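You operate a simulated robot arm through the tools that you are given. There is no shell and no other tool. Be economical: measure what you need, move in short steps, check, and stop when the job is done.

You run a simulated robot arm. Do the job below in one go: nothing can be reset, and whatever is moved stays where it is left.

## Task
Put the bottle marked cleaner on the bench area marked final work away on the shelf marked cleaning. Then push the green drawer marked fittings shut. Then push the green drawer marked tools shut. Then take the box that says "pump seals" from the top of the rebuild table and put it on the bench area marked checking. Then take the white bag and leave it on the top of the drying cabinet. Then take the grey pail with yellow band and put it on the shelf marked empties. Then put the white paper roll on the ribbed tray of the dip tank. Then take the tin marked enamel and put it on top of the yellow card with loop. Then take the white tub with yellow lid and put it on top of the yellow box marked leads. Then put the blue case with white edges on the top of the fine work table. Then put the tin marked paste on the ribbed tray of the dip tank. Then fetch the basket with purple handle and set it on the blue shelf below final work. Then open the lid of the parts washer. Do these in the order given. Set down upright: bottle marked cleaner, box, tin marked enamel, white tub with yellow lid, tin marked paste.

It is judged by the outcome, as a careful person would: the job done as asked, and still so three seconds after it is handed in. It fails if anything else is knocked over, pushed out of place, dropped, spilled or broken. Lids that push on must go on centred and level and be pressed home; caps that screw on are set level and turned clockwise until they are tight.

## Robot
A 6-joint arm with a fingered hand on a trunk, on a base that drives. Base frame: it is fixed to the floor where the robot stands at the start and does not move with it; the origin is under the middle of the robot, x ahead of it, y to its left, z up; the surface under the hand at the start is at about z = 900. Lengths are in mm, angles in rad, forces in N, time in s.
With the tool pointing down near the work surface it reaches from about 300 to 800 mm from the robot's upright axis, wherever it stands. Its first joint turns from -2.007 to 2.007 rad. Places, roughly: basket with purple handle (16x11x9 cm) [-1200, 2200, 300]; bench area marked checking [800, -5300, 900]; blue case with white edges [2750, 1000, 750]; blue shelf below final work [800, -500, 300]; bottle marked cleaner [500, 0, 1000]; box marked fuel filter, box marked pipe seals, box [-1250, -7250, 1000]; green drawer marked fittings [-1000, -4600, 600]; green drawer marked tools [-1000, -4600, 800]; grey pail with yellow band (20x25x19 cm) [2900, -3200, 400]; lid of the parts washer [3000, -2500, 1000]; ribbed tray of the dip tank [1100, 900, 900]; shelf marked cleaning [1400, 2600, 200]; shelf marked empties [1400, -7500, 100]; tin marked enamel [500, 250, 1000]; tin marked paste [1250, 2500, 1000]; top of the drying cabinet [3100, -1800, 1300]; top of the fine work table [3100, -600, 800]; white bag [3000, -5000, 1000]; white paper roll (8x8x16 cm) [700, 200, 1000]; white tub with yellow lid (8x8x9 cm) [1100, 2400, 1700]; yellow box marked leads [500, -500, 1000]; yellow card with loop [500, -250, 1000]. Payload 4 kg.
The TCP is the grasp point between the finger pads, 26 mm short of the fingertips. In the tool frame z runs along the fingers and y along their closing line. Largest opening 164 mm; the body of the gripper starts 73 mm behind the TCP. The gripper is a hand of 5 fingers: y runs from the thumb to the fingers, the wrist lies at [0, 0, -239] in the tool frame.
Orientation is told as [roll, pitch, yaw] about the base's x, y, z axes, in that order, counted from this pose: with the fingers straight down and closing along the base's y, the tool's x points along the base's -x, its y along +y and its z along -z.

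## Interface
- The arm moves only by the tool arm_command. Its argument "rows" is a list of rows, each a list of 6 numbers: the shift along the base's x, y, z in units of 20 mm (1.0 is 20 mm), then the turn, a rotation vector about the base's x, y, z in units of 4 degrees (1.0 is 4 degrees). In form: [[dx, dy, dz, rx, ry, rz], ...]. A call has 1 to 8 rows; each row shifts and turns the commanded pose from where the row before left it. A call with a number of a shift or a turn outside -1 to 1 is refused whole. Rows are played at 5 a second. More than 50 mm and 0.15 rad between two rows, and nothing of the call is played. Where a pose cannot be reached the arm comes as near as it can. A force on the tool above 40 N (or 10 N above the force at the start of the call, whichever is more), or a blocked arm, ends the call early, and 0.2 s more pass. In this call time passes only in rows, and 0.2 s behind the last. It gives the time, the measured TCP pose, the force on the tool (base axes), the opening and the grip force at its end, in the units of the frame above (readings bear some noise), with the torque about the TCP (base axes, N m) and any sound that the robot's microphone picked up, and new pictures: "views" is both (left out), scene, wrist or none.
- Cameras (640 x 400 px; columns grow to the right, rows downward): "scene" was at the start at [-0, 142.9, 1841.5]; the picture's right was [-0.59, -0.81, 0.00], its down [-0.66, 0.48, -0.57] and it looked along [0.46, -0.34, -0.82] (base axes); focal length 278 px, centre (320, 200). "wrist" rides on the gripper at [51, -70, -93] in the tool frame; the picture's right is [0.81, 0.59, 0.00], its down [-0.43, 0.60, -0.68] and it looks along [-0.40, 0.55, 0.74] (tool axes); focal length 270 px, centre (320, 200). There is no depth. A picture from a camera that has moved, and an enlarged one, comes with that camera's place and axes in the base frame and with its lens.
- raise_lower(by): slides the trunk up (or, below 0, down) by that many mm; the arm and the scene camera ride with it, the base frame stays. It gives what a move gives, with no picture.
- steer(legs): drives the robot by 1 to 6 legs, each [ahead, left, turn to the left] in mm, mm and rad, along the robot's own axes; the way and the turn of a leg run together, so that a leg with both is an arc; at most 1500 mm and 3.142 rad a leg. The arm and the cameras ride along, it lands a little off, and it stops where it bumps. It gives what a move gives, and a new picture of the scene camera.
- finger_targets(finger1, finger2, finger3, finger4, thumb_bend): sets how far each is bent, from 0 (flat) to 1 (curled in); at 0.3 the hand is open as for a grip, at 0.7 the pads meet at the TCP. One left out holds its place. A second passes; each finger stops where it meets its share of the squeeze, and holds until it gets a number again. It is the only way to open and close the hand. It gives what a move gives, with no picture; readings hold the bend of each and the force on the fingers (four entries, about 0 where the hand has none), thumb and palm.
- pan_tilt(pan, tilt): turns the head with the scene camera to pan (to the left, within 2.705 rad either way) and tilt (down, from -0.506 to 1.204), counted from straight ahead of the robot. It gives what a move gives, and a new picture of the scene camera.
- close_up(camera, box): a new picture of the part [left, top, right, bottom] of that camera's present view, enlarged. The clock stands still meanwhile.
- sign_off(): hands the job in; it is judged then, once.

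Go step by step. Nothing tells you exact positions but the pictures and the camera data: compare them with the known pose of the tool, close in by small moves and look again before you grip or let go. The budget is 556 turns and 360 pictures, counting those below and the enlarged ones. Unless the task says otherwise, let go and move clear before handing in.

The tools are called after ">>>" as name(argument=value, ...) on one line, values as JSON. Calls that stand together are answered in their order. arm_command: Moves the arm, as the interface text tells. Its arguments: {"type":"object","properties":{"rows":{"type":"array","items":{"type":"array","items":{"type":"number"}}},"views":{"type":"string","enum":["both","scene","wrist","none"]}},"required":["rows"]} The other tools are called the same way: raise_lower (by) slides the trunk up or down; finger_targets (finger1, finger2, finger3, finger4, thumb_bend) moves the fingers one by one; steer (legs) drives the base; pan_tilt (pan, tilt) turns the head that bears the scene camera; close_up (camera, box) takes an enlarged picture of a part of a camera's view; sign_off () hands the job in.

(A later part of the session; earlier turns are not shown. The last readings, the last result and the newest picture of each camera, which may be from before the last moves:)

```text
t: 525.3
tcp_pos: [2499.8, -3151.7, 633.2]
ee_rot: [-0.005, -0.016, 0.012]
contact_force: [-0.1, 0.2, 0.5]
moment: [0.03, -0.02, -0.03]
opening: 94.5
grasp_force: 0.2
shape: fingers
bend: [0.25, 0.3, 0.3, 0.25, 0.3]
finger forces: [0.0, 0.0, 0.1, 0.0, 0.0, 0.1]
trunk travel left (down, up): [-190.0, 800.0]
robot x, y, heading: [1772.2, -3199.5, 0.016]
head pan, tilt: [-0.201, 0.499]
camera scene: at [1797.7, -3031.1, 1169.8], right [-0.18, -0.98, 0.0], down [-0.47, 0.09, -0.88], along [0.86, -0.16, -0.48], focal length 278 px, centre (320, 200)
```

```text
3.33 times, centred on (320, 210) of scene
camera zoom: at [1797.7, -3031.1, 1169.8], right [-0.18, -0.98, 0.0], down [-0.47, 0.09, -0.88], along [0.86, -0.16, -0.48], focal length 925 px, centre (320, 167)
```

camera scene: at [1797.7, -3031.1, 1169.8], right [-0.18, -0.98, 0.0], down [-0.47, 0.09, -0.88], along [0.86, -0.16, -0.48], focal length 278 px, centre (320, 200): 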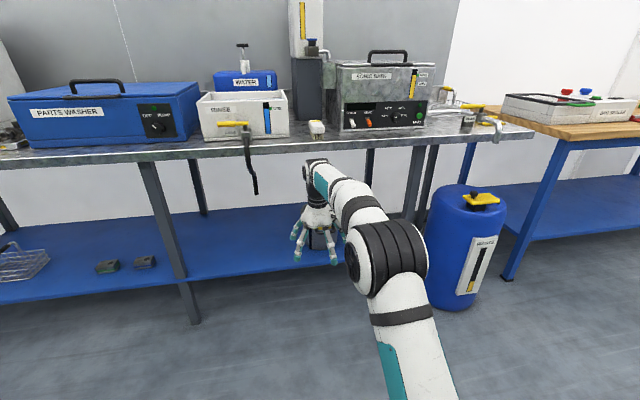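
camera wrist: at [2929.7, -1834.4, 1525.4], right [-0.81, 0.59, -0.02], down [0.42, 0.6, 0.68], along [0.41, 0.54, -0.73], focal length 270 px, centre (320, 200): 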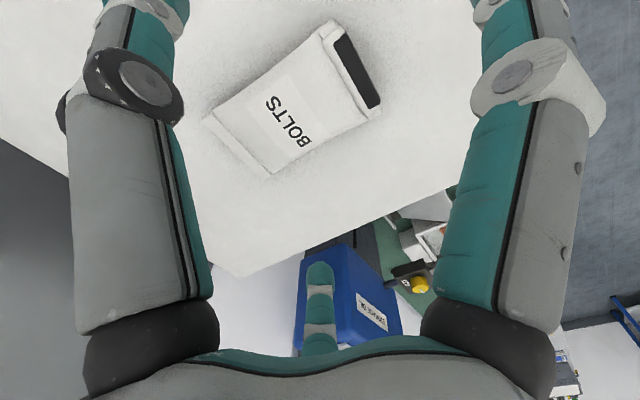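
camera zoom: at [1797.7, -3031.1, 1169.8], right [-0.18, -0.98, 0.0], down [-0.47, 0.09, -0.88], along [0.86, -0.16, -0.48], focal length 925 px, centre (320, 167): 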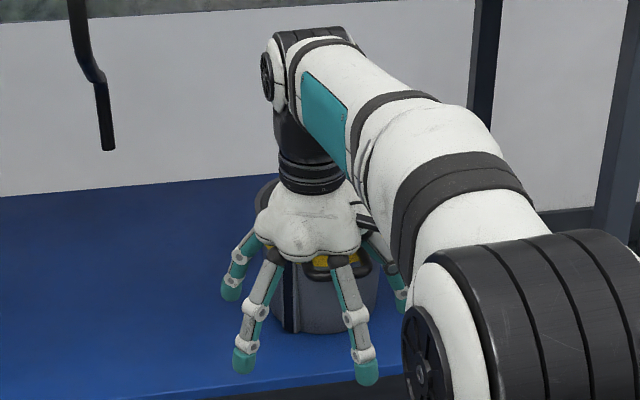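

The pail stands at about [2920, -3235] on the shelf under the table. It is open at the top, so I'll reach in with half-closed fingers and hold it by spreading them against its inside wall.

>>> finger_targets(finger1=0.48, finger2=0.48, finger3=0.48, finger4=0.48, thumb_bend=0.48)

>>> raise_lower(by=-95)

>>> steer(legs=[[0, -90, -0.015], [250, 0, 0]])

>>> close_up(camera="wrist", box=[0, 0, 640, 400])

```text
t: 526.3
tcp_pos: [2499.1, -3151.3, 632.6]
ee_rot: [-0.007, -0.014, 0.013]
contact_force: [0.2, 0.6, 0.2]
moment: [0.03, 0.0, 0.01]
opening: 47.5
grasp_force: 0.2
shape: fingers
bend: [0.48, 0.48, 0.48, 0.48, 0.48]
finger forces: [0.0, 0.0, 0.0, 0.0, 0.1, 0.0]
trunk travel left (down, up): [-190.0, 800.0]
robot x, y, heading: [1772.6, -3199.1, 0.023]
head pan, tilt: [-0.201, 0.499]
```

```text
t: 527.6
tcp_pos: [2498.7, -3150.7, 536.1]
ee_rot: [-0.008, -0.016, 0.013]
contact_force: [-0.1, -0.9, 0.4]
moment: [-0.03, 0.02, 0.04]
opening: 47.7
grasp_force: 0.0
shape: fingers
bend: [0.48, 0.48, 0.48, 0.48, 0.48]
finger forces: [0.1, 0.0, 0.0, 0.0, 0.1, 0.0]
trunk travel left (down, up): [-95.0, 895.0]
robot x, y, heading: [1772.7, -3198.3, 0.021]
head pan, tilt: [-0.201, 0.499]
```

```text
t: 530.1
tcp_pos: [2747.7, -3252.2, 537.3]
ee_rot: [-0.004, -0.016, -0.005]
contact_force: [-0.9, -1.2, 0.0]
moment: [0.01, 0.02, -0.04]
opening: 47.6
grasp_force: 0.0
shape: fingers
bend: [0.48, 0.48, 0.48, 0.48, 0.48]
finger forces: [0.0, 0.1, 0.1, 0.0, 0.0, 0.0]
trunk travel left (down, up): [-95.0, 895.0]
robot x, y, heading: [2022.8, -3289.0, 0.003]
head pan, tilt: [-0.201, 0.499]
camera scene: at [2049.5, -3120.5, 1074.8], right [-0.19, -0.98, 0.0], down [-0.47, 0.09, -0.88], along [0.86, -0.17, -0.48], focal length 278 px, centre (320, 200)
```

scene: 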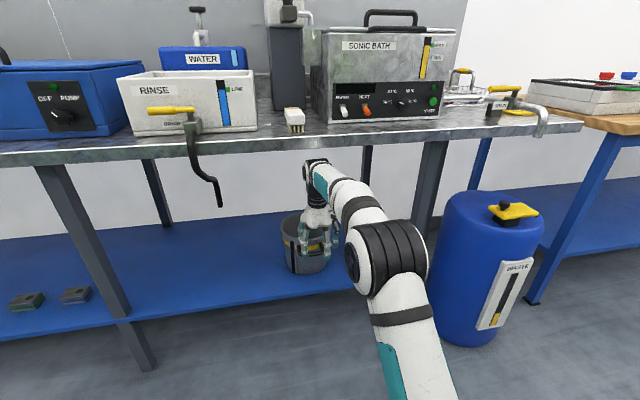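

```text
1.00 times, centred on (320, 200) of wrist (not enlarged: the box is as wide or as high as the picture)
camera zoom: at [2696.2, -3319.3, 630.2], right [-0.81, 0.59, -0.02], down [0.42, 0.6, 0.68], along [0.41, 0.54, -0.73], focal length 270 px, centre (320, 200)
```

zoom: 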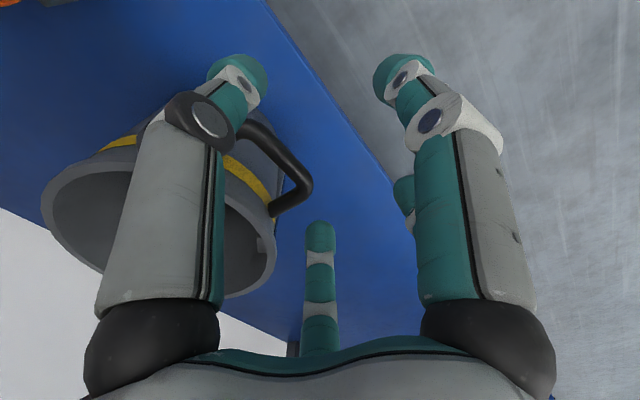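

>>> steer(legs=[[120, 0, 0]])

>>> close_up(camera="wrist", box=[0, 0, 640, 400])

```text
t: 531.3
tcp_pos: [2869.3, -3253.3, 537.1]
ee_rot: [-0.005, -0.015, -0.004]
contact_force: [-0.7, 0.1, -0.1]
moment: [0.02, 0.01, -0.03]
opening: 48.3
grasp_force: 0.0
shape: fingers
bend: [0.48, 0.48, 0.48, 0.48, 0.48]
finger forces: [0.0, 0.0, 0.0, 0.1, 0.1, 0.0]
trunk travel left (down, up): [-95.0, 895.0]
robot x, y, heading: [2143.0, -3286.6, 0.005]
head pan, tilt: [-0.201, 0.499]
camera scene: at [2171.8, -3119.9, 1074.8], right [-0.2, -0.98, 0.0], down [-0.47, 0.09, -0.88], along [0.86, -0.17, -0.48], focal length 278 px, centre (320, 200)
```

scene: 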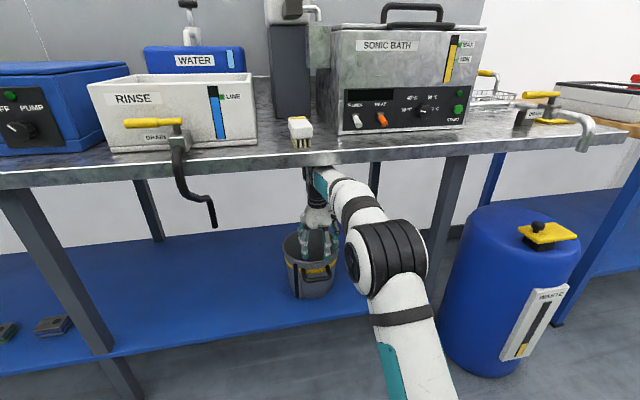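

```text
1.00 times, centred on (320, 200) of wrist (not enlarged: the box is as wide or as high as the picture)
camera zoom: at [2817.9, -3320.4, 630.2], right [-0.81, 0.59, -0.02], down [0.43, 0.6, 0.68], along [0.41, 0.54, -0.73], focal length 270 px, centre (320, 200)
```

zoom: 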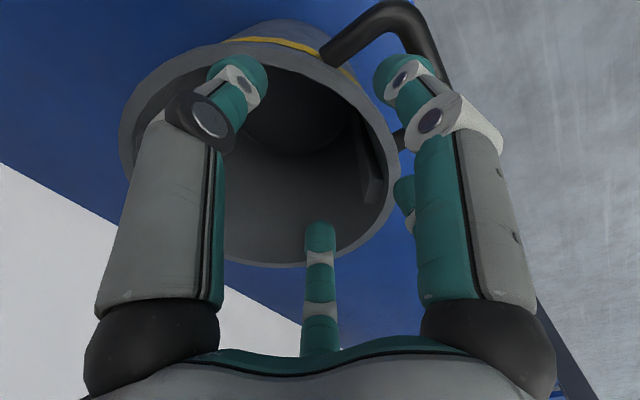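

>>> steer(legs=[[48, 0, 0]])

>>> raise_lower(by=-50)

>>> close_up(camera="wrist", box=[0, 0, 640, 400])

```text
t: 532.3
tcp_pos: [2919.5, -3251.9, 533.2]
ee_rot: [-0.007, -0.011, -0.004]
contact_force: [-0.7, 0.1, 0.3]
moment: [-0.02, 0.02, 0.02]
opening: 47.6
grasp_force: 0.0
shape: fingers
bend: [0.48, 0.48, 0.48, 0.48, 0.48]
finger forces: [0.0, 0.1, 0.0, 0.1, 0.0, 0.0]
trunk travel left (down, up): [-95.0, 895.0]
robot x, y, heading: [2194.4, -3287.8, 0.007]
head pan, tilt: [-0.201, 0.499]
camera scene: at [2222.6, -3119.5, 1074.3], right [-0.19, -0.98, 0.0], down [-0.47, 0.09, -0.88], along [0.86, -0.17, -0.48], focal length 278 px, centre (320, 200)
```

scene: 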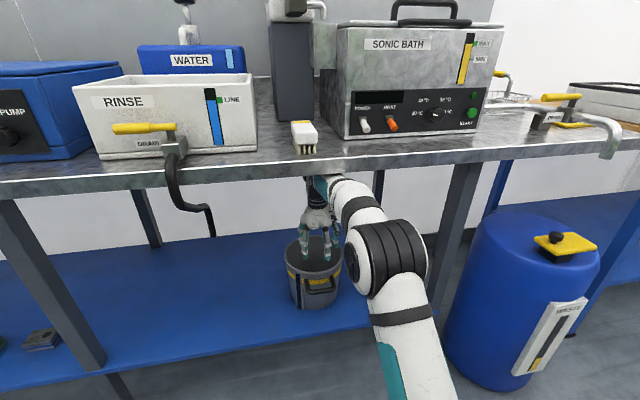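

```text
t: 533.2
tcp_pos: [2919.5, -3251.1, 484.6]
ee_rot: [-0.007, -0.013, -0.003]
contact_force: [-0.5, 0.9, -0.3]
moment: [0.02, 0.03, 0.0]
opening: 47.4
grasp_force: 0.0
shape: fingers
bend: [0.48, 0.48, 0.48, 0.48, 0.48]
finger forces: [0.1, 0.0, 0.0, 0.0, 0.0, 0.0]
trunk travel left (down, up): [-45.0, 945.0]
robot x, y, heading: [2190.1, -3290.1, 0.007]
head pan, tilt: [-0.201, 0.499]
```

```text
1.00 times, centred on (320, 200) of wrist (not enlarged: the box is as wide or as high as the picture)
camera zoom: at [2867.1, -3318.9, 578.3], right [-0.81, 0.59, -0.01], down [0.43, 0.6, 0.68], along [0.41, 0.54, -0.73], focal length 270 px, centre (320, 200)
```

zoom: 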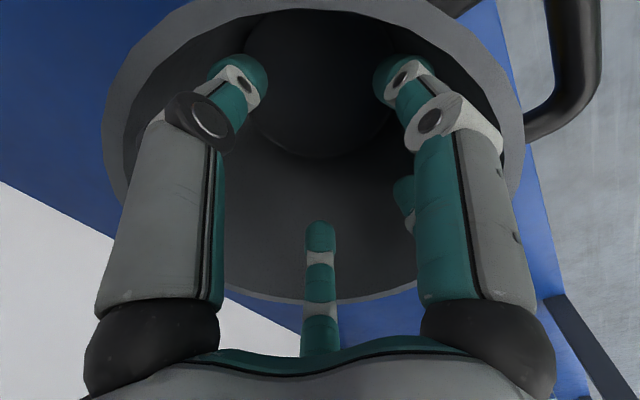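

>>> raise_lower(by=-44)

>>> finger_targets(finger1=0.1, finger2=0.1, finger3=0.1, finger4=0.1, thumb_bend=0.1)

>>> close_up(camera="wrist", box=[0, 0, 640, 400])

```text
t: 534.0
tcp_pos: [2918.5, -3251.0, 441.0]
ee_rot: [-0.007, -0.011, -0.002]
contact_force: [0.0, 1.0, -0.6]
moment: [-0.02, 0.0, 0.01]
opening: 47.3
grasp_force: 0.4
shape: fingers
bend: [0.48, 0.48, 0.48, 0.48, 0.48]
finger forces: [0.9, 0.0, 0.0, 0.1, 0.1, 0.0]
trunk travel left (down, up): [-1.0, 989.0]
robot x, y, heading: [2190.2, -3285.7, 0.004]
head pan, tilt: [-0.201, 0.499]
```

```text
t: 535.0
tcp_pos: [2918.7, -3250.4, 442.5]
ee_rot: [-0.008, -0.012, -0.003]
contact_force: [1.6, 1.9, 4.2]
moment: [0.84, -0.05, 0.04]
opening: 74.5
grasp_force: 40.1
shape: fingers
bend: [0.37, 0.38, 0.39, 0.37, 0.31]
finger forces: [9.9, 15.4, 15.6, 10.2, 29.4, 0.1]
trunk travel left (down, up): [-1.0, 989.0]
robot x, y, heading: [2190.6, -3288.7, 0.006]
head pan, tilt: [-0.201, 0.499]
```

```text
1.00 times, centred on (320, 200) of wrist (not enlarged: the box is as wide or as high as the picture)
camera zoom: at [2867.0, -3318.9, 534.8], right [-0.81, 0.59, -0.01], down [0.43, 0.6, 0.68], along [0.41, 0.54, -0.73], focal length 270 px, centre (320, 200)
```

zoom: 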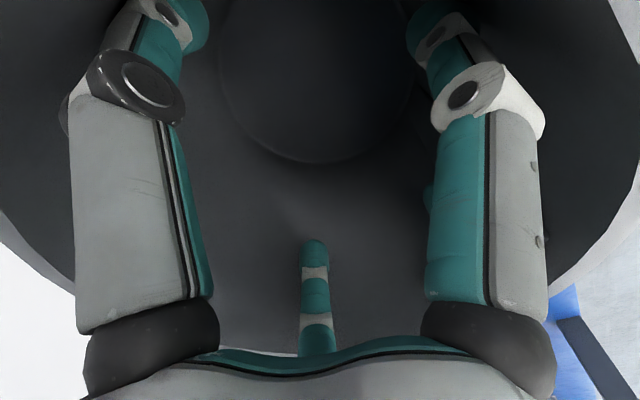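

>>> raise_lower(by=15)

>>> raise_lower(by=20)

>>> close_up(camera="scene", box=[250, 180, 400, 320])

```text
t: 535.7
tcp_pos: [2918.0, -3252.0, 455.6]
ee_rot: [-0.007, -0.011, -0.004]
contact_force: [-0.2, 0.6, -3.1]
moment: [0.04, -0.04, 0.0]
opening: 77.8
grasp_force: 35.0
shape: fingers
bend: [0.37, 0.41, 0.41, 0.37, 0.28]
finger forces: [9.1, 12.9, 13.1, 9.4, 25.6, 0.1]
trunk travel left (down, up): [-16.0, 974.0]
robot x, y, heading: [2189.4, -3288.7, -0.001]
head pan, tilt: [-0.201, 0.499]
```

```text
t: 536.3
tcp_pos: [2919.3, -3252.0, 475.7]
ee_rot: [-0.007, -0.012, -0.003]
contact_force: [-0.8, 0.4, -3.5]
moment: [0.05, -0.05, 0.0]
opening: 78.1
grasp_force: 35.6
shape: fingers
bend: [0.37, 0.41, 0.41, 0.37, 0.28]
finger forces: [9.1, 12.9, 13.1, 9.4, 25.7, 0.0]
trunk travel left (down, up): [-36.0, 954.0]
robot x, y, heading: [2189.4, -3286.1, 0.005]
head pan, tilt: [-0.201, 0.499]
```

```text
2.86 times, centred on (325, 250) of scene
camera zoom: at [2221.0, -3119.6, 1015.8], right [-0.19, -0.98, 0.0], down [-0.47, 0.09, -0.88], along [0.86, -0.17, -0.48], focal length 793 px, centre (306, 57)
```

zoom: 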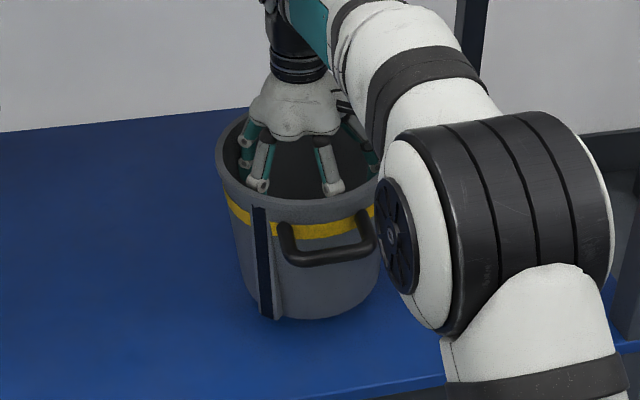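

The pail is light and held well. Back out and carry it down the aisle to the rack with the empties shelf.

>>> steer(legs=[[-540, 0, 0], [0, -1500, 0], [0, -1400, 0], [0, 0, -1.571]])

>>> pan_tilt(pan=0.0, tilt=0.5)

```text
t: 557.1
tcp_pos: [1671.3, -6967.4, 477.3]
ee_rot: [-0.008, -0.012, -1.569]
contact_force: [0.6, 0.6, -4.6]
moment: [-0.05, -0.05, 0.0]
opening: 78.2
grasp_force: 34.0
shape: fingers
bend: [0.36, 0.41, 0.41, 0.36, 0.27]
finger forces: [8.9, 12.9, 12.9, 8.8, 24.1, 0.1]
trunk travel left (down, up): [-36.0, 954.0]
robot x, y, heading: [1630.3, -6238.1, -1.556]
head pan, tilt: [-0.201, 0.499]
camera scene: at [1800.8, -6266.4, 1015.8], right [-0.98, 0.19, 0.0], down [0.09, 0.47, -0.88], along [-0.16, -0.86, -0.48], focal length 278 px, centre (320, 200)
```

scene: 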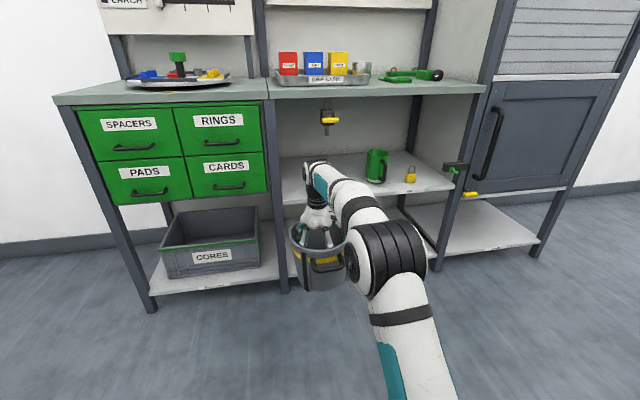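

```text
t: 557.9
tcp_pos: [1672.7, -6966.7, 475.2]
ee_rot: [-0.007, -0.012, -1.568]
contact_force: [0.6, -0.2, -3.1]
moment: [-0.06, -0.05, 0.01]
opening: 78.3
grasp_force: 33.2
shape: fingers
bend: [0.36, 0.41, 0.41, 0.36, 0.27]
finger forces: [8.9, 12.9, 12.9, 8.9, 24.0, 0.0]
trunk travel left (down, up): [-36.0, 954.0]
robot x, y, heading: [1631.5, -6240.5, -1.558]
head pan, tilt: [0.0, 0.499]
camera scene: at [1818.9, -6268.0, 1015.8], right [-1.0, -0.01, 0.0], down [-0.01, 0.48, -0.88], along [0.01, -0.88, -0.48], focal length 278 px, centre (320, 200)
```

scene: 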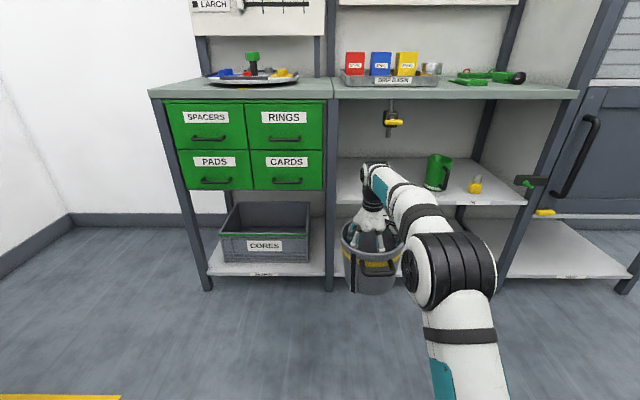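

>>> close_up(camera="scene", box=[200, 180, 640, 300])

```text
1.45 times, centred on (420, 240) of scene
camera zoom: at [1818.9, -6268.0, 1015.8], right [-1.0, -0.01, 0.0], down [-0.01, 0.48, -0.88], along [0.01, -0.88, -0.48], focal length 404 px, centre (174, 142)
```

zoom: 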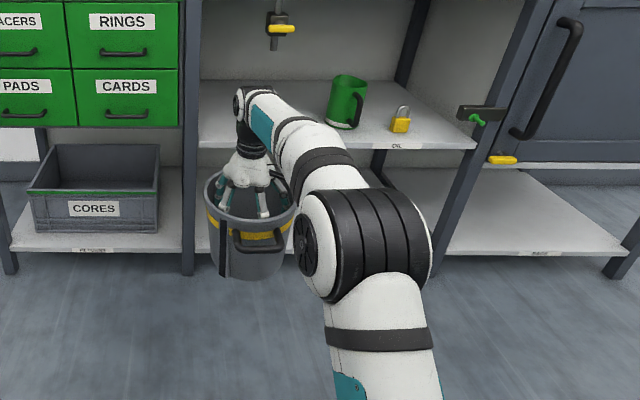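

The empties shelf is the middle bottom one (about z 105), with only 350 mm of headroom. I'll stand the pail on the floor first and regrip it at its front rim, so the hand stays outside the shelf.

>>> steer(legs=[[0, -270, -0.013]])

>>> raise_lower(by=-36)

>>> arm_command(rows=[[0, 0, -1, 0, 0, 0], [0, 0, -1, 0, 0, 0], [0, 0, -1, 0, 0, 0], [0, 0, -1, 0, 0, 0], [0, 0, -1, 0, 0, 0], [0, 0, -1, 0, 0, 0], [0, 0, -1, 0, 0, 0], [0, 0, -1, 0, 0, 0]], views="none")

>>> arm_command(rows=[[0, 0, -1, 0, 0, 0], [0, 0, -1, 0, 0, 0], [0, 0, -1, 0, 0, 0], [0, 0, -1, 0, 0, 0], [0, 0, -1, 0, 0, 0]], views="scene")

```text
t: 559.7
tcp_pos: [1403.2, -6968.6, 476.7]
ee_rot: [-0.006, -0.013, -1.581]
contact_force: [-0.1, 0.2, -4.3]
moment: [-0.06, -0.06, 0.01]
opening: 78.3
grasp_force: 33.9
shape: fingers
bend: [0.36, 0.41, 0.41, 0.36, 0.27]
finger forces: [8.9, 13.0, 12.8, 8.9, 24.1, 0.1]
trunk travel left (down, up): [-36.0, 954.0]
robot x, y, heading: [1370.3, -6240.7, -1.57]
head pan, tilt: [0.0, 0.499]
camera scene: at [1559.1, -6271.9, 1015.8], right [-1.0, 0.0, 0.0], down [0.0, 0.48, -0.88], along [0.0, -0.88, -0.48], focal length 278 px, centre (320, 200)
```

scene: 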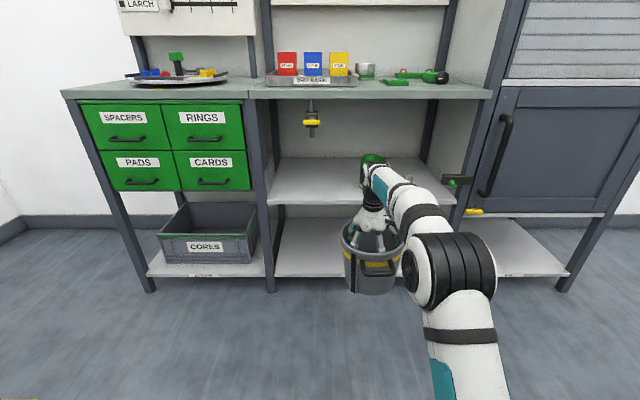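

```text
t: 560.5
tcp_pos: [1403.6, -6968.1, 439.8]
ee_rot: [-0.007, -0.012, -1.581]
contact_force: [0.1, 0.6, -3.4]
moment: [0.0, -0.06, -0.01]
opening: 78.2
grasp_force: 33.9
shape: fingers
bend: [0.36, 0.41, 0.41, 0.36, 0.27]
finger forces: [9.0, 12.9, 12.9, 8.9, 24.1, 0.0]
trunk travel left (down, up): [0.0, 990.0]
robot x, y, heading: [1371.4, -6239.9, -1.574]
head pan, tilt: [0.0, 0.499]
```

```text
t: 562.3
tcp_pos: [1401.6, -6968.9, 280.3]
ee_rot: [-0.007, -0.011, -1.582]
contact_force: [-0.6, 0.1, -2.0]
moment: [-0.01, -0.02, 0.02]
opening: 78.3
grasp_force: 33.5
shape: fingers
bend: [0.36, 0.41, 0.41, 0.36, 0.27]
finger forces: [9.0, 12.8, 12.8, 9.2, 24.1, 0.0]
trunk travel left (down, up): [0.0, 990.0]
robot x, y, heading: [1371.5, -6242.3, -1.57]
head pan, tilt: [0.0, 0.499]
```

```text
t: 563.5
tcp_pos: [1403.0, -6968.9, 180.6]
ee_rot: [-0.007, -0.011, -1.582]
contact_force: [0.3, 0.3, -2.7]
moment: [-0.02, -0.02, 0.02]
opening: 78.5
grasp_force: 34.1
shape: fingers
bend: [0.36, 0.41, 0.41, 0.36, 0.27]
finger forces: [8.9, 12.9, 12.8, 9.3, 24.0, 0.1]
trunk travel left (down, up): [0.0, 990.0]
robot x, y, heading: [1373.5, -6242.5, -1.574]
head pan, tilt: [0.0, 0.499]
camera scene: at [1559.1, -6271.8, 979.8], right [-1.0, 0.0, 0.0], down [0.0, 0.48, -0.88], along [0.0, -0.88, -0.48], focal length 278 px, centre (320, 200)
```

scene: 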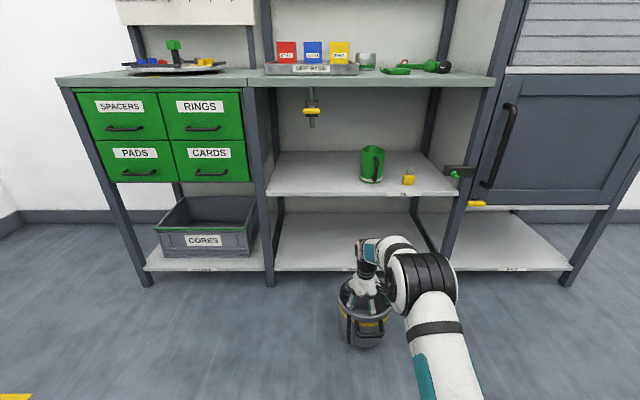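

>>> arm_command(rows=[[0, 0, -1, 0, 0, 0], [0, 0, -0.8, 0, 0, 0]], views="none")

>>> arm_command(rows=[[0, 0, -0.4, 0, 0, 0]], views="none")

```text
t: 564.1
tcp_pos: [1404.6, -6968.2, 143.9]
ee_rot: [-0.007, -0.012, -1.58]
contact_force: [0.1, -0.5, -3.3]
moment: [-0.02, -0.04, 0.0]
opening: 78.2
grasp_force: 34.4
shape: fingers
bend: [0.36, 0.41, 0.41, 0.36, 0.27]
finger forces: [9.0, 12.9, 12.8, 9.1, 24.3, 0.0]
trunk travel left (down, up): [0.0, 990.0]
robot x, y, heading: [1370.0, -6240.4, -1.57]
head pan, tilt: [0.0, 0.499]
```

```text
t: 564.5
tcp_pos: [1402.4, -6969.4, 139.6]
ee_rot: [-0.004, -0.017, -1.581]
contact_force: [-3.4, -0.3, 13.4]
moment: [0.13, -0.66, -0.06]
opening: 79.8
grasp_force: 37.5
shape: fingers
bend: [0.36, 0.42, 0.42, 0.36, 0.26]
finger forces: [10.4, 16.1, 15.7, 9.9, 22.8, 0.1]
trunk travel left (down, up): [0.0, 990.0]
robot x, y, heading: [1373.1, -6238.3, -1.575]
head pan, tilt: [0.0, 0.499]
```

>>> finger_targets(finger1=0.5, finger2=0.5, finger3=0.5, finger4=0.5, thumb_bend=0.5)

>>> arm_command(rows=[[0, 0, 1, 0, 0, 0], [0, 0, 1, 0, 0, 0], [0, 0, 1, 0, 0, 0], [0, 0, 1, 0, 0, 0], [0, 0, 1, 0, 0, 0], [0, 0, 1, 0, 0, 0], [0, 0, 1, 0, 0, 0]], views="wrist")

>>> arm_command(rows=[[0, 0.5, 0, 0, 0, 1], [0, 0.5, 0, 0, 0, 1], [0, 0.5, 0, 0, 0, 1], [0, 0.5, 0, 0, 0, 1], [0, 0.5, 0, 0, 0, 1], [0, 0.5, 0, 0, 0, 1], [0, 0.5, 0, 0, 0, 1], [0, 0.5, 0, 0, 0, 1]], views="none")

```text
t: 565.5
tcp_pos: [1404.7, -6969.1, 137.7]
ee_rot: [-0.007, -0.013, -1.581]
contact_force: [0.2, 0.7, -1.1]
moment: [0.01, -0.02, -0.03]
opening: 42.7
grasp_force: 0.0
shape: fingers
bend: [0.5, 0.5, 0.5, 0.5, 0.5]
finger forces: [0.1, 0.0, 0.0, 0.0, 0.1, 0.0]
trunk travel left (down, up): [0.0, 990.0]
robot x, y, heading: [1372.1, -6243.7, -1.568]
head pan, tilt: [0.0, 0.499]
```

```text
t: 567.1
tcp_pos: [1402.6, -6966.6, 275.5]
ee_rot: [-0.006, -0.012, -1.581]
contact_force: [0.5, 0.2, -1.0]
moment: [0.02, 0.0, 0.02]
opening: 42.6
grasp_force: 0.1
shape: fingers
bend: [0.5, 0.5, 0.5, 0.5, 0.5]
finger forces: [0.1, 0.0, 0.1, 0.0, 0.1, 0.0]
trunk travel left (down, up): [0.0, 990.0]
robot x, y, heading: [1372.6, -6238.9, -1.571]
head pan, tilt: [0.0, 0.499]
camera wrist: at [1334.5, -6914.2, 368.8], right [0.6, 0.8, -0.01], down [0.59, -0.43, 0.68], along [0.54, -0.41, -0.73], focal length 270 px, centre (320, 200)
```

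wrist: 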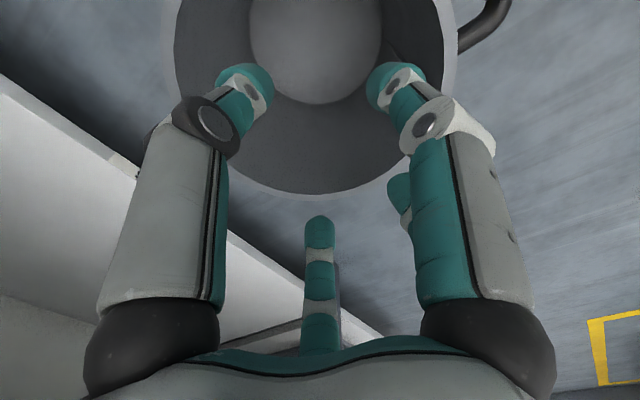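

```text
t: 568.9
tcp_pos: [1403.8, -6888.7, 276.4]
ee_rot: [-0.005, -0.013, -1.021]
contact_force: [0.3, 0.2, -0.4]
moment: [-0.01, 0.02, 0.0]
opening: 42.6
grasp_force: 0.1
shape: fingers
bend: [0.5, 0.5, 0.5, 0.5, 0.5]
finger forces: [0.0, 0.1, 0.0, 0.0, 0.0, 0.1]
trunk travel left (down, up): [0.0, 990.0]
robot x, y, heading: [1371.7, -6243.0, -1.572]
head pan, tilt: [0.0, 0.499]
```

>>> arm_command(rows=[[-0.18, 0.15, 0, 0, 0, 1], [-0.18, 0.15, 0, 0, 0, 1], [-0.18, 0.15, 0, 0, 0, 1], [-0.18, 0.15, 0, 0, 0, 1], [-0.18, 0.15, 0, 0, 0, 1], [-0.18, 0.15, 0, 0, 0, 1], [-0.18, 0.15, 0, 0, 0, 1], [-0.14, 0.1, 0, 0, 0, 1]], views="none")

>>> arm_command(rows=[[0, 0, 0, 0, 0, 1], [0, 0, 0, 0, 0, 1], [0, 0, 0, 0, 0, 1], [0, 0, 0, 0, 0, 1], [0, 0, 0, 0, 0, 1], [0, 0, 0, 0, 0, 1]], views="none")

>>> finger_targets(finger1=0.35, finger2=0.4, finger3=0.4, finger4=0.35, thumb_bend=0.4)

>>> close_up(camera="wrist", box=[0, 0, 640, 400])

>>> close_up(camera="scene", box=[300, 220, 460, 350])

```text
t: 570.7
tcp_pos: [1374.8, -6865.3, 277.0]
ee_rot: [-0.007, -0.013, -0.463]
contact_force: [-0.6, -0.2, -0.2]
moment: [0.0, 0.0, 0.04]
opening: 42.8
grasp_force: 0.0
shape: fingers
bend: [0.5, 0.5, 0.5, 0.5, 0.5]
finger forces: [0.0, 0.0, 0.0, 0.1, 0.1, 0.0]
trunk travel left (down, up): [0.0, 990.0]
robot x, y, heading: [1374.0, -6241.4, -1.573]
head pan, tilt: [0.0, 0.499]
```

```text
t: 572.1
tcp_pos: [1399.4, -6864.8, 275.6]
ee_rot: [-0.009, 0.014, -0.065]
contact_force: [-0.1, -0.3, 0.2]
moment: [-0.03, 0.01, 0.01]
opening: 42.3
grasp_force: 0.0
shape: fingers
bend: [0.5, 0.5, 0.5, 0.5, 0.5]
finger forces: [0.1, 0.0, 0.1, 0.0, 0.0, 0.0]
out of reach, approached as far as the arm can: row 5, 6
trunk travel left (down, up): [0.0, 990.0]
robot x, y, heading: [1371.0, -6240.7, -1.575]
head pan, tilt: [0.0, 0.499]
```

```text
t: 573.1
tcp_pos: [1400.0, -6863.4, 275.2]
ee_rot: [-0.009, 0.013, -0.066]
contact_force: [-0.4, 0.6, -0.5]
moment: [0.01, -0.02, 0.02]
opening: 72.9
grasp_force: 0.1
shape: fingers
bend: [0.35, 0.4, 0.4, 0.35, 0.4]
finger forces: [0.0, 0.1, 0.1, 0.0, 0.1, 0.0]
trunk travel left (down, up): [0.0, 990.0]
robot x, y, heading: [1372.8, -6239.3, -1.569]
head pan, tilt: [0.0, 0.499]
```

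```text
1.00 times, centred on (320, 200) of wrist (not enlarged: the box is as wide or as high as the picture)
camera zoom: at [1345.7, -6928.7, 370.2], right [-0.77, 0.64, 0.01], down [0.48, 0.57, 0.67], along [0.42, 0.51, -0.75], focal length 270 px, centre (320, 200)
```

zoom: 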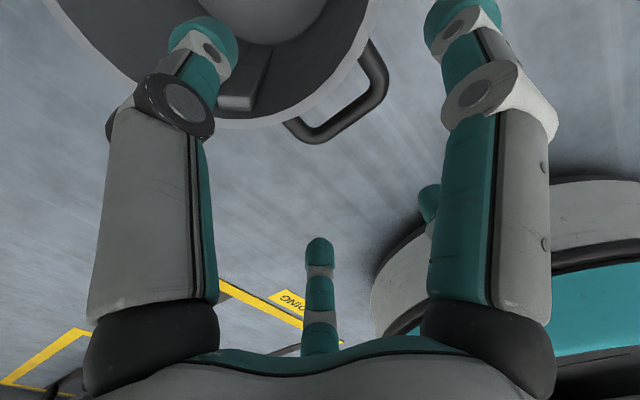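

```text
3.08 times, centred on (380, 285) of scene
camera zoom: at [1559.1, -6271.6, 979.8], right [-1.0, 0.0, 0.0], down [0.0, 0.48, -0.88], along [0.0, -0.88, -0.48], focal length 854 px, centre (135, -62)
```

zoom: 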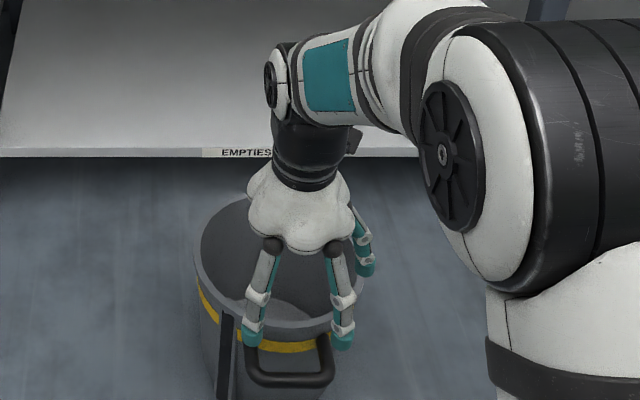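

>>> arm_command(rows=[[-0.5, -0.4, -0.5, 0, 0, 0], [0, 0, -1, 0, 0, 0], [0, 0, -1, 0, 0, 0]], views="wrist")

>>> close_up(camera="scene", box=[300, 220, 460, 350])

```text
t: 573.9
tcp_pos: [1419.0, -6868.4, 227.1]
ee_rot: [-0.008, -0.004, -0.051]
contact_force: [-0.4, -0.2, -0.2]
moment: [0.02, 0.0, 0.01]
opening: 73.1
grasp_force: 0.1
shape: fingers
bend: [0.35, 0.4, 0.4, 0.35, 0.4]
finger forces: [0.0, 0.1, 0.0, 0.0, 0.0, 0.0]
out of reach, approached as far as the arm can: row 1, 2, 3
trunk travel left (down, up): [0.0, 990.0]
robot x, y, heading: [1371.0, -6242.6, -1.566]
head pan, tilt: [0.0, 0.499]
camera wrist: at [1365.0, -6932.4, 320.3], right [-0.78, 0.63, -0.01], down [0.46, 0.58, 0.67], along [0.43, 0.52, -0.74], focal length 270 px, centre (320, 200)
```

wrist: 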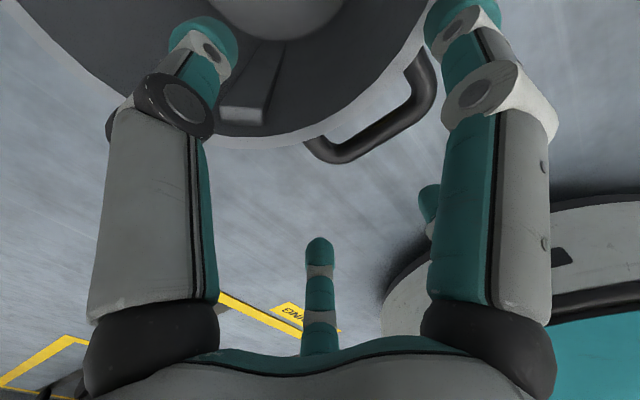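

```text
3.08 times, centred on (380, 285) of scene
camera zoom: at [1559.1, -6271.6, 979.9], right [-1.0, 0.0, 0.0], down [0.0, 0.48, -0.88], along [0.0, -0.88, -0.48], focal length 854 px, centre (135, -62)
```

zoom: 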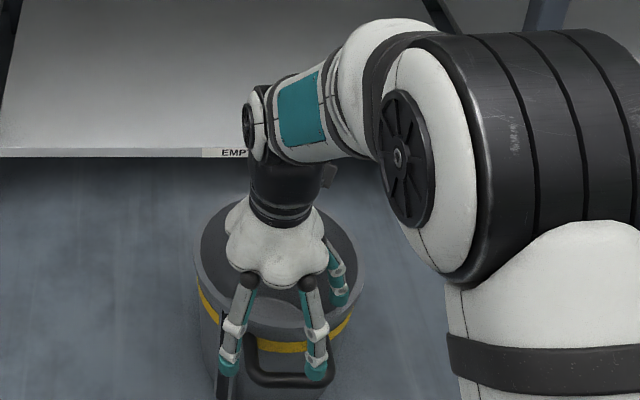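

>>> arm_command(rows=[[0, 0, 0.3, 0, 0, -1], [0, 0, 0, 0, 0, -1], [0, 0, 0, 0, 0, -1]], views="none")

```text
t: 574.7
tcp_pos: [1419.7, -6870.4, 232.1]
ee_rot: [-0.006, -0.012, -0.257]
contact_force: [-1.1, -0.1, 0.0]
moment: [-0.01, 0.0, -0.01]
opening: 73.2
grasp_force: 0.1
shape: fingers
bend: [0.35, 0.4, 0.4, 0.35, 0.4]
finger forces: [0.0, 0.0, 0.1, 0.0, 0.0, 0.0]
trunk travel left (down, up): [0.0, 990.0]
robot x, y, heading: [1372.9, -6238.1, -1.571]
head pan, tilt: [0.0, 0.499]
```

>>> arm_command(rows=[[-0.6, 0, -0.8, 0, 0, 0], [0, 0, -0.8, 0, 0, 0]], views="wrist")

```text
t: 575.3
tcp_pos: [1410.5, -6869.8, 199.9]
ee_rot: [-0.006, -0.011, -0.256]
contact_force: [0.4, 0.1, -0.1]
moment: [-0.01, -0.02, 0.01]
opening: 73.2
grasp_force: 0.0
shape: fingers
bend: [0.35, 0.4, 0.4, 0.35, 0.4]
finger forces: [0.1, 0.1, 0.0, 0.1, 0.1, 0.0]
trunk travel left (down, up): [0.0, 990.0]
robot x, y, heading: [1370.5, -6235.7, -1.569]
head pan, tilt: [0.0, 0.499]
camera wrist: at [1341.8, -6921.7, 292.9], right [-0.63, 0.77, -0.01], down [0.56, 0.47, 0.68], along [0.53, 0.42, -0.73], focal length 270 px, centre (320, 200)
```

wrist: 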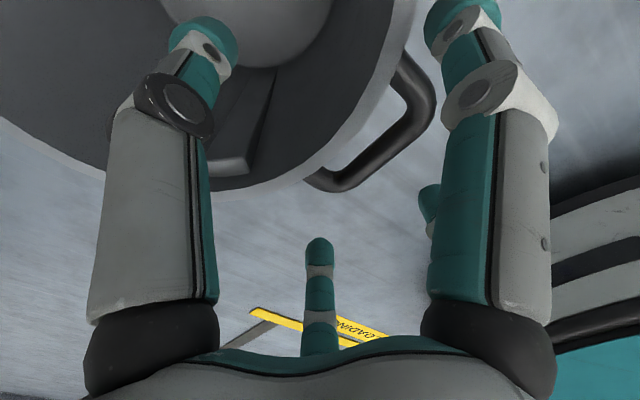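

>>> arm_command(rows=[[-0.35, -0.35, 0, 0, 0, 0], [0, 0, -0.6, 0, 0, 0], [0, 0, -0.6, 0, 0, 0]], views="none")

>>> finger_targets(finger2=0.75, finger3=0.75, thumb_bend=0.75)

>>> close_up(camera="wrist", box=[0, 0, 640, 400])

```text
t: 576.1
tcp_pos: [1400.8, -6875.4, 175.7]
ee_rot: [-0.004, -0.012, -0.256]
contact_force: [1.6, 1.5, 2.0]
moment: [-0.1, -0.12, 0.16]
opening: 73.2
grasp_force: 1.6
shape: fingers
bend: [0.35, 0.4, 0.4, 0.33, 0.4]
finger forces: [0.1, 0.1, 0.1, 2.7, 0.0, 0.1]
trunk travel left (down, up): [0.0, 990.0]
robot x, y, heading: [1372.3, -6237.0, -1.569]
head pan, tilt: [0.0, 0.499]
```

```text
t: 577.1
tcp_pos: [1401.6, -6876.8, 174.2]
ee_rot: [-0.007, -0.011, -0.254]
contact_force: [-0.1, -0.9, -1.9]
moment: [0.15, -0.06, -0.06]
opening: 60.9
grasp_force: 19.0
shape: fingers
bend: [0.35, 0.54, 0.58, 0.35, 0.62]
finger forces: [0.1, 11.1, 9.0, 0.1, 18.8, 0.0]
trunk travel left (down, up): [0.0, 990.0]
robot x, y, heading: [1369.3, -6240.2, -1.571]
head pan, tilt: [0.0, 0.499]
```

```text
1.00 times, centred on (320, 200) of wrist (not enlarged: the box is as wide or as high as the picture)
camera zoom: at [1334.2, -6928.2, 268.1], right [-0.63, 0.77, -0.01], down [0.56, 0.47, 0.68], along [0.53, 0.42, -0.73], focal length 270 px, centre (320, 200)
```

zoom: 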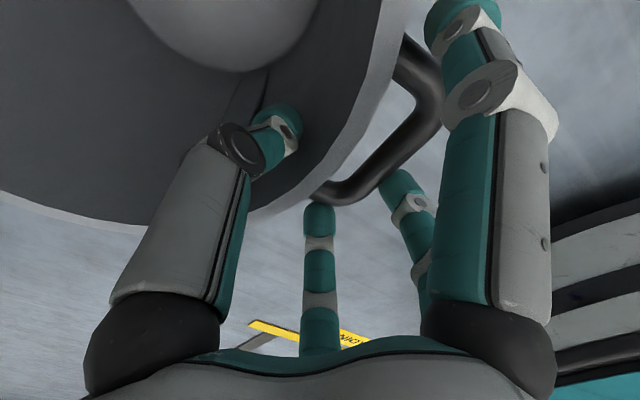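

>>> finger_targets(finger2=0.85, finger3=0.85, thumb_bend=0.85)

>>> arm_command(rows=[[0, 0, 0.7, 0, 0, 0], [0, 0, 0.7, 0, 0, 0], [0, 0, 0.7, 0, 0, 0]], views="wrist")

>>> close_up(camera="scene", box=[280, 220, 460, 360])

```text
t: 578.1
tcp_pos: [1403.0, -6876.6, 174.2]
ee_rot: [-0.006, -0.013, -0.255]
contact_force: [-0.3, 0.0, -4.4]
moment: [0.31, -0.07, 0.01]
opening: 61.0
grasp_force: 24.2
shape: fingers
bend: [0.35, 0.52, 0.56, 0.35, 0.63]
finger forces: [0.0, 12.9, 10.2, 2.7, 22.6, 0.1]
trunk travel left (down, up): [0.0, 990.0]
robot x, y, heading: [1370.1, -6241.2, -1.571]
head pan, tilt: [0.0, 0.499]
```

```text
t: 578.9
tcp_pos: [1401.7, -6874.2, 215.3]
ee_rot: [-0.006, -0.012, -0.255]
contact_force: [-0.2, 0.5, -4.1]
moment: [0.35, -0.07, -0.02]
opening: 61.3
grasp_force: 23.7
shape: fingers
bend: [0.35, 0.52, 0.56, 0.35, 0.63]
finger forces: [0.1, 12.8, 10.3, 2.6, 22.2, 0.1]
trunk travel left (down, up): [0.0, 990.0]
robot x, y, heading: [1372.3, -6241.7, -1.57]
head pan, tilt: [0.0, 0.499]
camera wrist: at [1334.9, -6927.3, 309.2], right [-0.63, 0.77, -0.01], down [0.56, 0.47, 0.68], along [0.53, 0.42, -0.73], focal length 270 px, centre (320, 200)
```

wrist: 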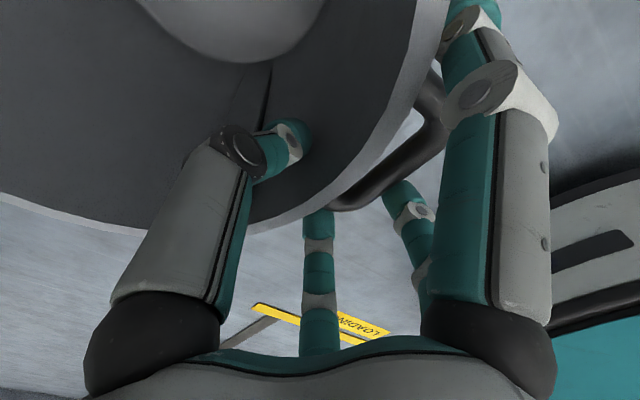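

```text
2.86 times, centred on (370, 290) of scene
camera zoom: at [1559.1, -6272.0, 979.8], right [-1.0, 0.0, 0.0], down [0.0, 0.48, -0.88], along [0.0, -0.88, -0.48], focal length 793 px, centre (177, -57)
```

zoom: 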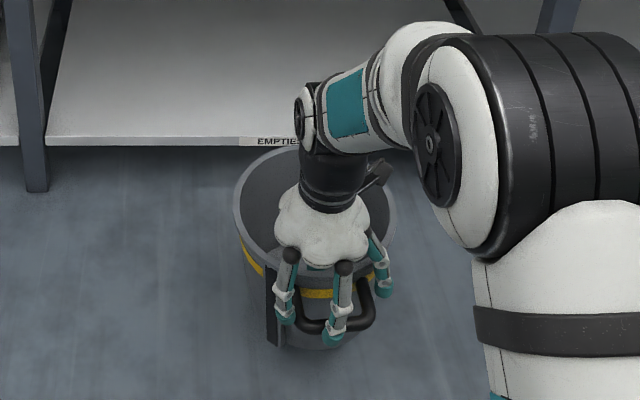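

>>> raise_lower(by=110)

>>> steer(legs=[[225, 0, 0]])

>>> close_up(camera="scene", box=[240, 130, 440, 280])

```text
t: 580.4
tcp_pos: [1401.9, -6874.3, 326.8]
ee_rot: [-0.006, -0.013, -0.255]
contact_force: [-0.2, -0.2, -3.6]
moment: [0.33, -0.12, 0.01]
opening: 60.6
grasp_force: 24.1
shape: fingers
bend: [0.35, 0.52, 0.56, 0.35, 0.63]
finger forces: [0.1, 12.9, 10.0, 2.7, 22.4, 0.1]
trunk travel left (down, up): [-110.0, 880.0]
robot x, y, heading: [1370.3, -6239.4, -1.574]
head pan, tilt: [0.0, 0.499]
```

```text
t: 582.1
tcp_pos: [1400.9, -7100.4, 326.0]
ee_rot: [-0.006, -0.011, -0.255]
contact_force: [0.0, -0.8, -2.7]
moment: [0.32, -0.09, 0.02]
opening: 60.9
grasp_force: 23.7
shape: fingers
bend: [0.35, 0.52, 0.56, 0.35, 0.63]
finger forces: [0.0, 12.8, 10.0, 2.7, 22.2, 0.1]
trunk travel left (down, up): [-110.0, 880.0]
robot x, y, heading: [1371.4, -6470.2, -1.573]
head pan, tilt: [0.0, 0.499]
camera scene: at [1558.8, -6498.1, 1089.8], right [-1.0, 0.0, 0.0], down [0.0, 0.48, -0.88], along [0.0, -0.88, -0.48], focal length 278 px, centre (320, 200)
```

scene: 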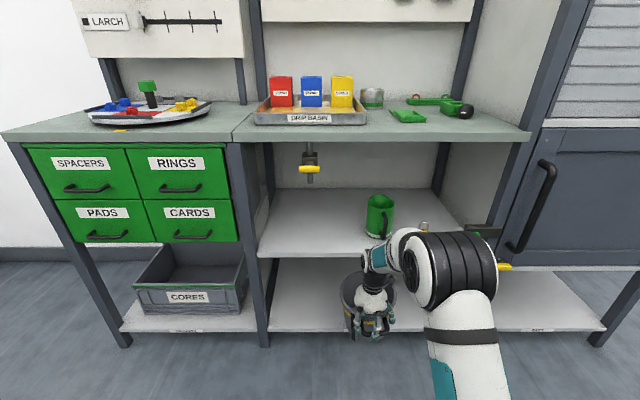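

```text
2.67 times, centred on (340, 205) of scene
camera zoom: at [1558.8, -6498.1, 1089.8], right [-1.0, 0.0, 0.0], down [0.0, 0.48, -0.88], along [0.0, -0.88, -0.48], focal length 740 px, centre (267, 187)
```

zoom: 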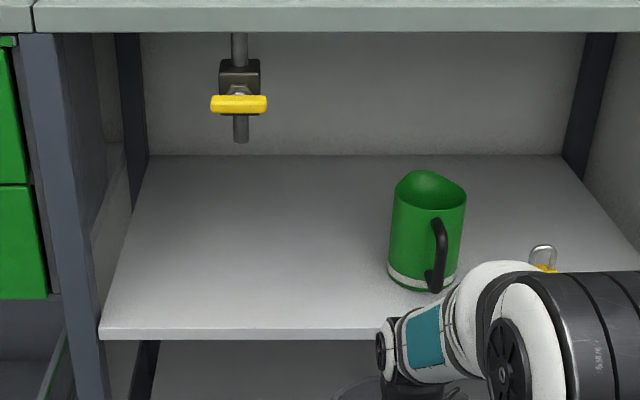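

>>> steer(legs=[[62, 0, 0]])

>>> arm_command(rows=[[0, -0.5, 0, 0, 0, 0]], views="none")

>>> arm_command(rows=[[0, 0, -0.7, 0, 0, 0], [0, 0, -0.7, 0, 0, 0]], views="none")

>>> close_up(camera="scene", box=[280, 230, 460, 370])

```text
t: 583.0
tcp_pos: [1400.5, -7162.1, 326.4]
ee_rot: [-0.005, -0.01, -0.257]
contact_force: [0.2, -0.3, -3.8]
moment: [0.32, -0.06, -0.01]
opening: 61.0
grasp_force: 23.7
shape: fingers
bend: [0.35, 0.52, 0.56, 0.35, 0.63]
finger forces: [0.1, 13.0, 10.0, 2.7, 22.2, 0.1]
trunk travel left (down, up): [-110.0, 880.0]
robot x, y, heading: [1373.3, -6526.4, -1.573]
head pan, tilt: [0.0, 0.499]
camera scene: at [1558.7, -6559.9, 1089.8], right [-1.0, 0.0, 0.0], down [0.0, 0.48, -0.88], along [0.0, -0.88, -0.48], focal length 278 px, centre (320, 200)
```

scene: 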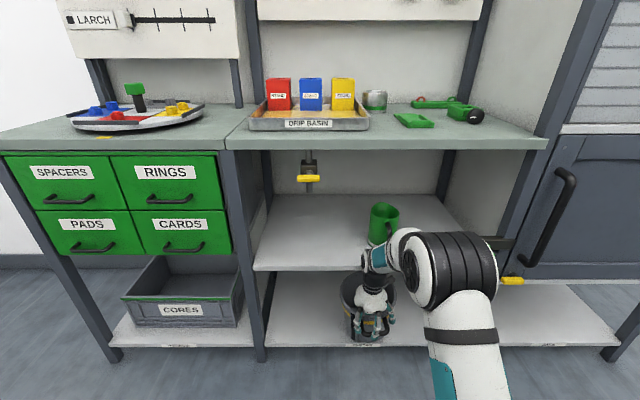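

```text
t: 583.5
tcp_pos: [1401.6, -7173.0, 326.0]
ee_rot: [-0.007, -0.012, -0.257]
contact_force: [-0.3, 0.1, -4.0]
moment: [0.31, -0.08, -0.03]
opening: 60.9
grasp_force: 23.7
shape: fingers
bend: [0.35, 0.52, 0.56, 0.35, 0.63]
finger forces: [0.1, 12.8, 9.9, 2.9, 22.0, 0.1]
trunk travel left (down, up): [-110.0, 880.0]
robot x, y, heading: [1372.0, -6527.3, -1.57]
head pan, tilt: [0.0, 0.499]
```

```text
t: 584.0
tcp_pos: [1399.9, -7173.2, 297.0]
ee_rot: [-0.005, -0.012, -0.256]
contact_force: [0.1, 1.2, -2.9]
moment: [0.31, -0.07, -0.02]
opening: 61.1
grasp_force: 24.3
shape: fingers
bend: [0.35, 0.52, 0.56, 0.35, 0.63]
finger forces: [0.1, 13.1, 9.6, 2.8, 22.2, 0.0]
trunk travel left (down, up): [-110.0, 880.0]
robot x, y, heading: [1368.9, -6528.4, -1.57]
head pan, tilt: [0.0, 0.499]
```

```text
2.86 times, centred on (370, 300) of scene
camera zoom: at [1558.7, -6559.8, 1089.8], right [-1.0, 0.0, 0.0], down [0.0, 0.48, -0.88], along [0.0, -0.88, -0.48], focal length 793 px, centre (177, -86)
```

zoom: 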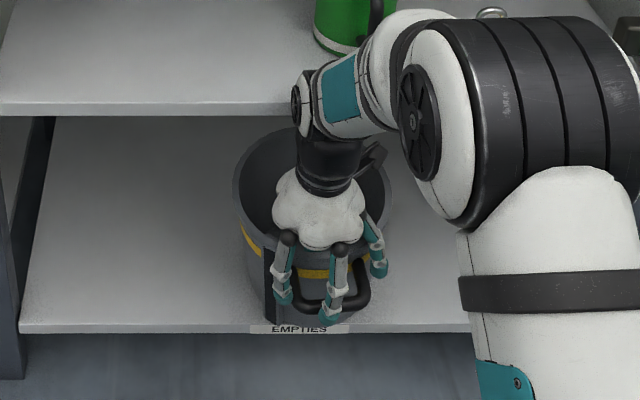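

>>> arm_command(rows=[[0, -0.4, 0, 0, 0, 0]], views="none")

>>> arm_command(rows=[[0, 0, -0.5, 0, 0, 0]], views="none")

>>> arm_command(rows=[[0, 0, -0.4, 0, 0, 0]], views="none")

```text
t: 584.5
tcp_pos: [1400.9, -7176.5, 297.1]
ee_rot: [-0.002, -0.01, -0.259]
contact_force: [0.4, 0.0, -3.4]
moment: [0.31, -0.1, 0.01]
opening: 61.0
grasp_force: 23.6
shape: fingers
bend: [0.35, 0.52, 0.56, 0.35, 0.63]
finger forces: [0.0, 12.8, 9.4, 2.8, 22.1, 0.0]
trunk travel left (down, up): [-110.0, 880.0]
robot x, y, heading: [1370.5, -6524.6, -1.575]
head pan, tilt: [0.0, 0.499]
```

```text
t: 584.9
tcp_pos: [1399.5, -7178.5, 293.5]
ee_rot: [-0.015, -0.013, -0.255]
contact_force: [-0.4, 0.6, -3.1]
moment: [0.33, -0.06, 0.01]
opening: 60.7
grasp_force: 23.5
shape: fingers
bend: [0.35, 0.52, 0.56, 0.35, 0.63]
finger forces: [0.0, 12.9, 9.8, 2.7, 21.6, 0.0]
trunk travel left (down, up): [-110.0, 880.0]
robot x, y, heading: [1369.5, -6525.8, -1.575]
head pan, tilt: [0.0, 0.499]
```

```text
t: 585.2
tcp_pos: [1400.2, -7180.5, 288.8]
ee_rot: [-0.016, -0.016, -0.256]
contact_force: [2.9, 5.0, 18.5]
moment: [0.2, -0.49, 0.12]
opening: 61.0
grasp_force: 30.6
shape: fingers
bend: [0.35, 0.51, 0.55, 0.34, 0.63]
finger forces: [0.0, 14.7, 14.4, 6.1, 27.0, 0.0]
trunk travel left (down, up): [-110.0, 880.0]
robot x, y, heading: [1371.2, -6526.7, -1.567]
head pan, tilt: [0.0, 0.499]
```

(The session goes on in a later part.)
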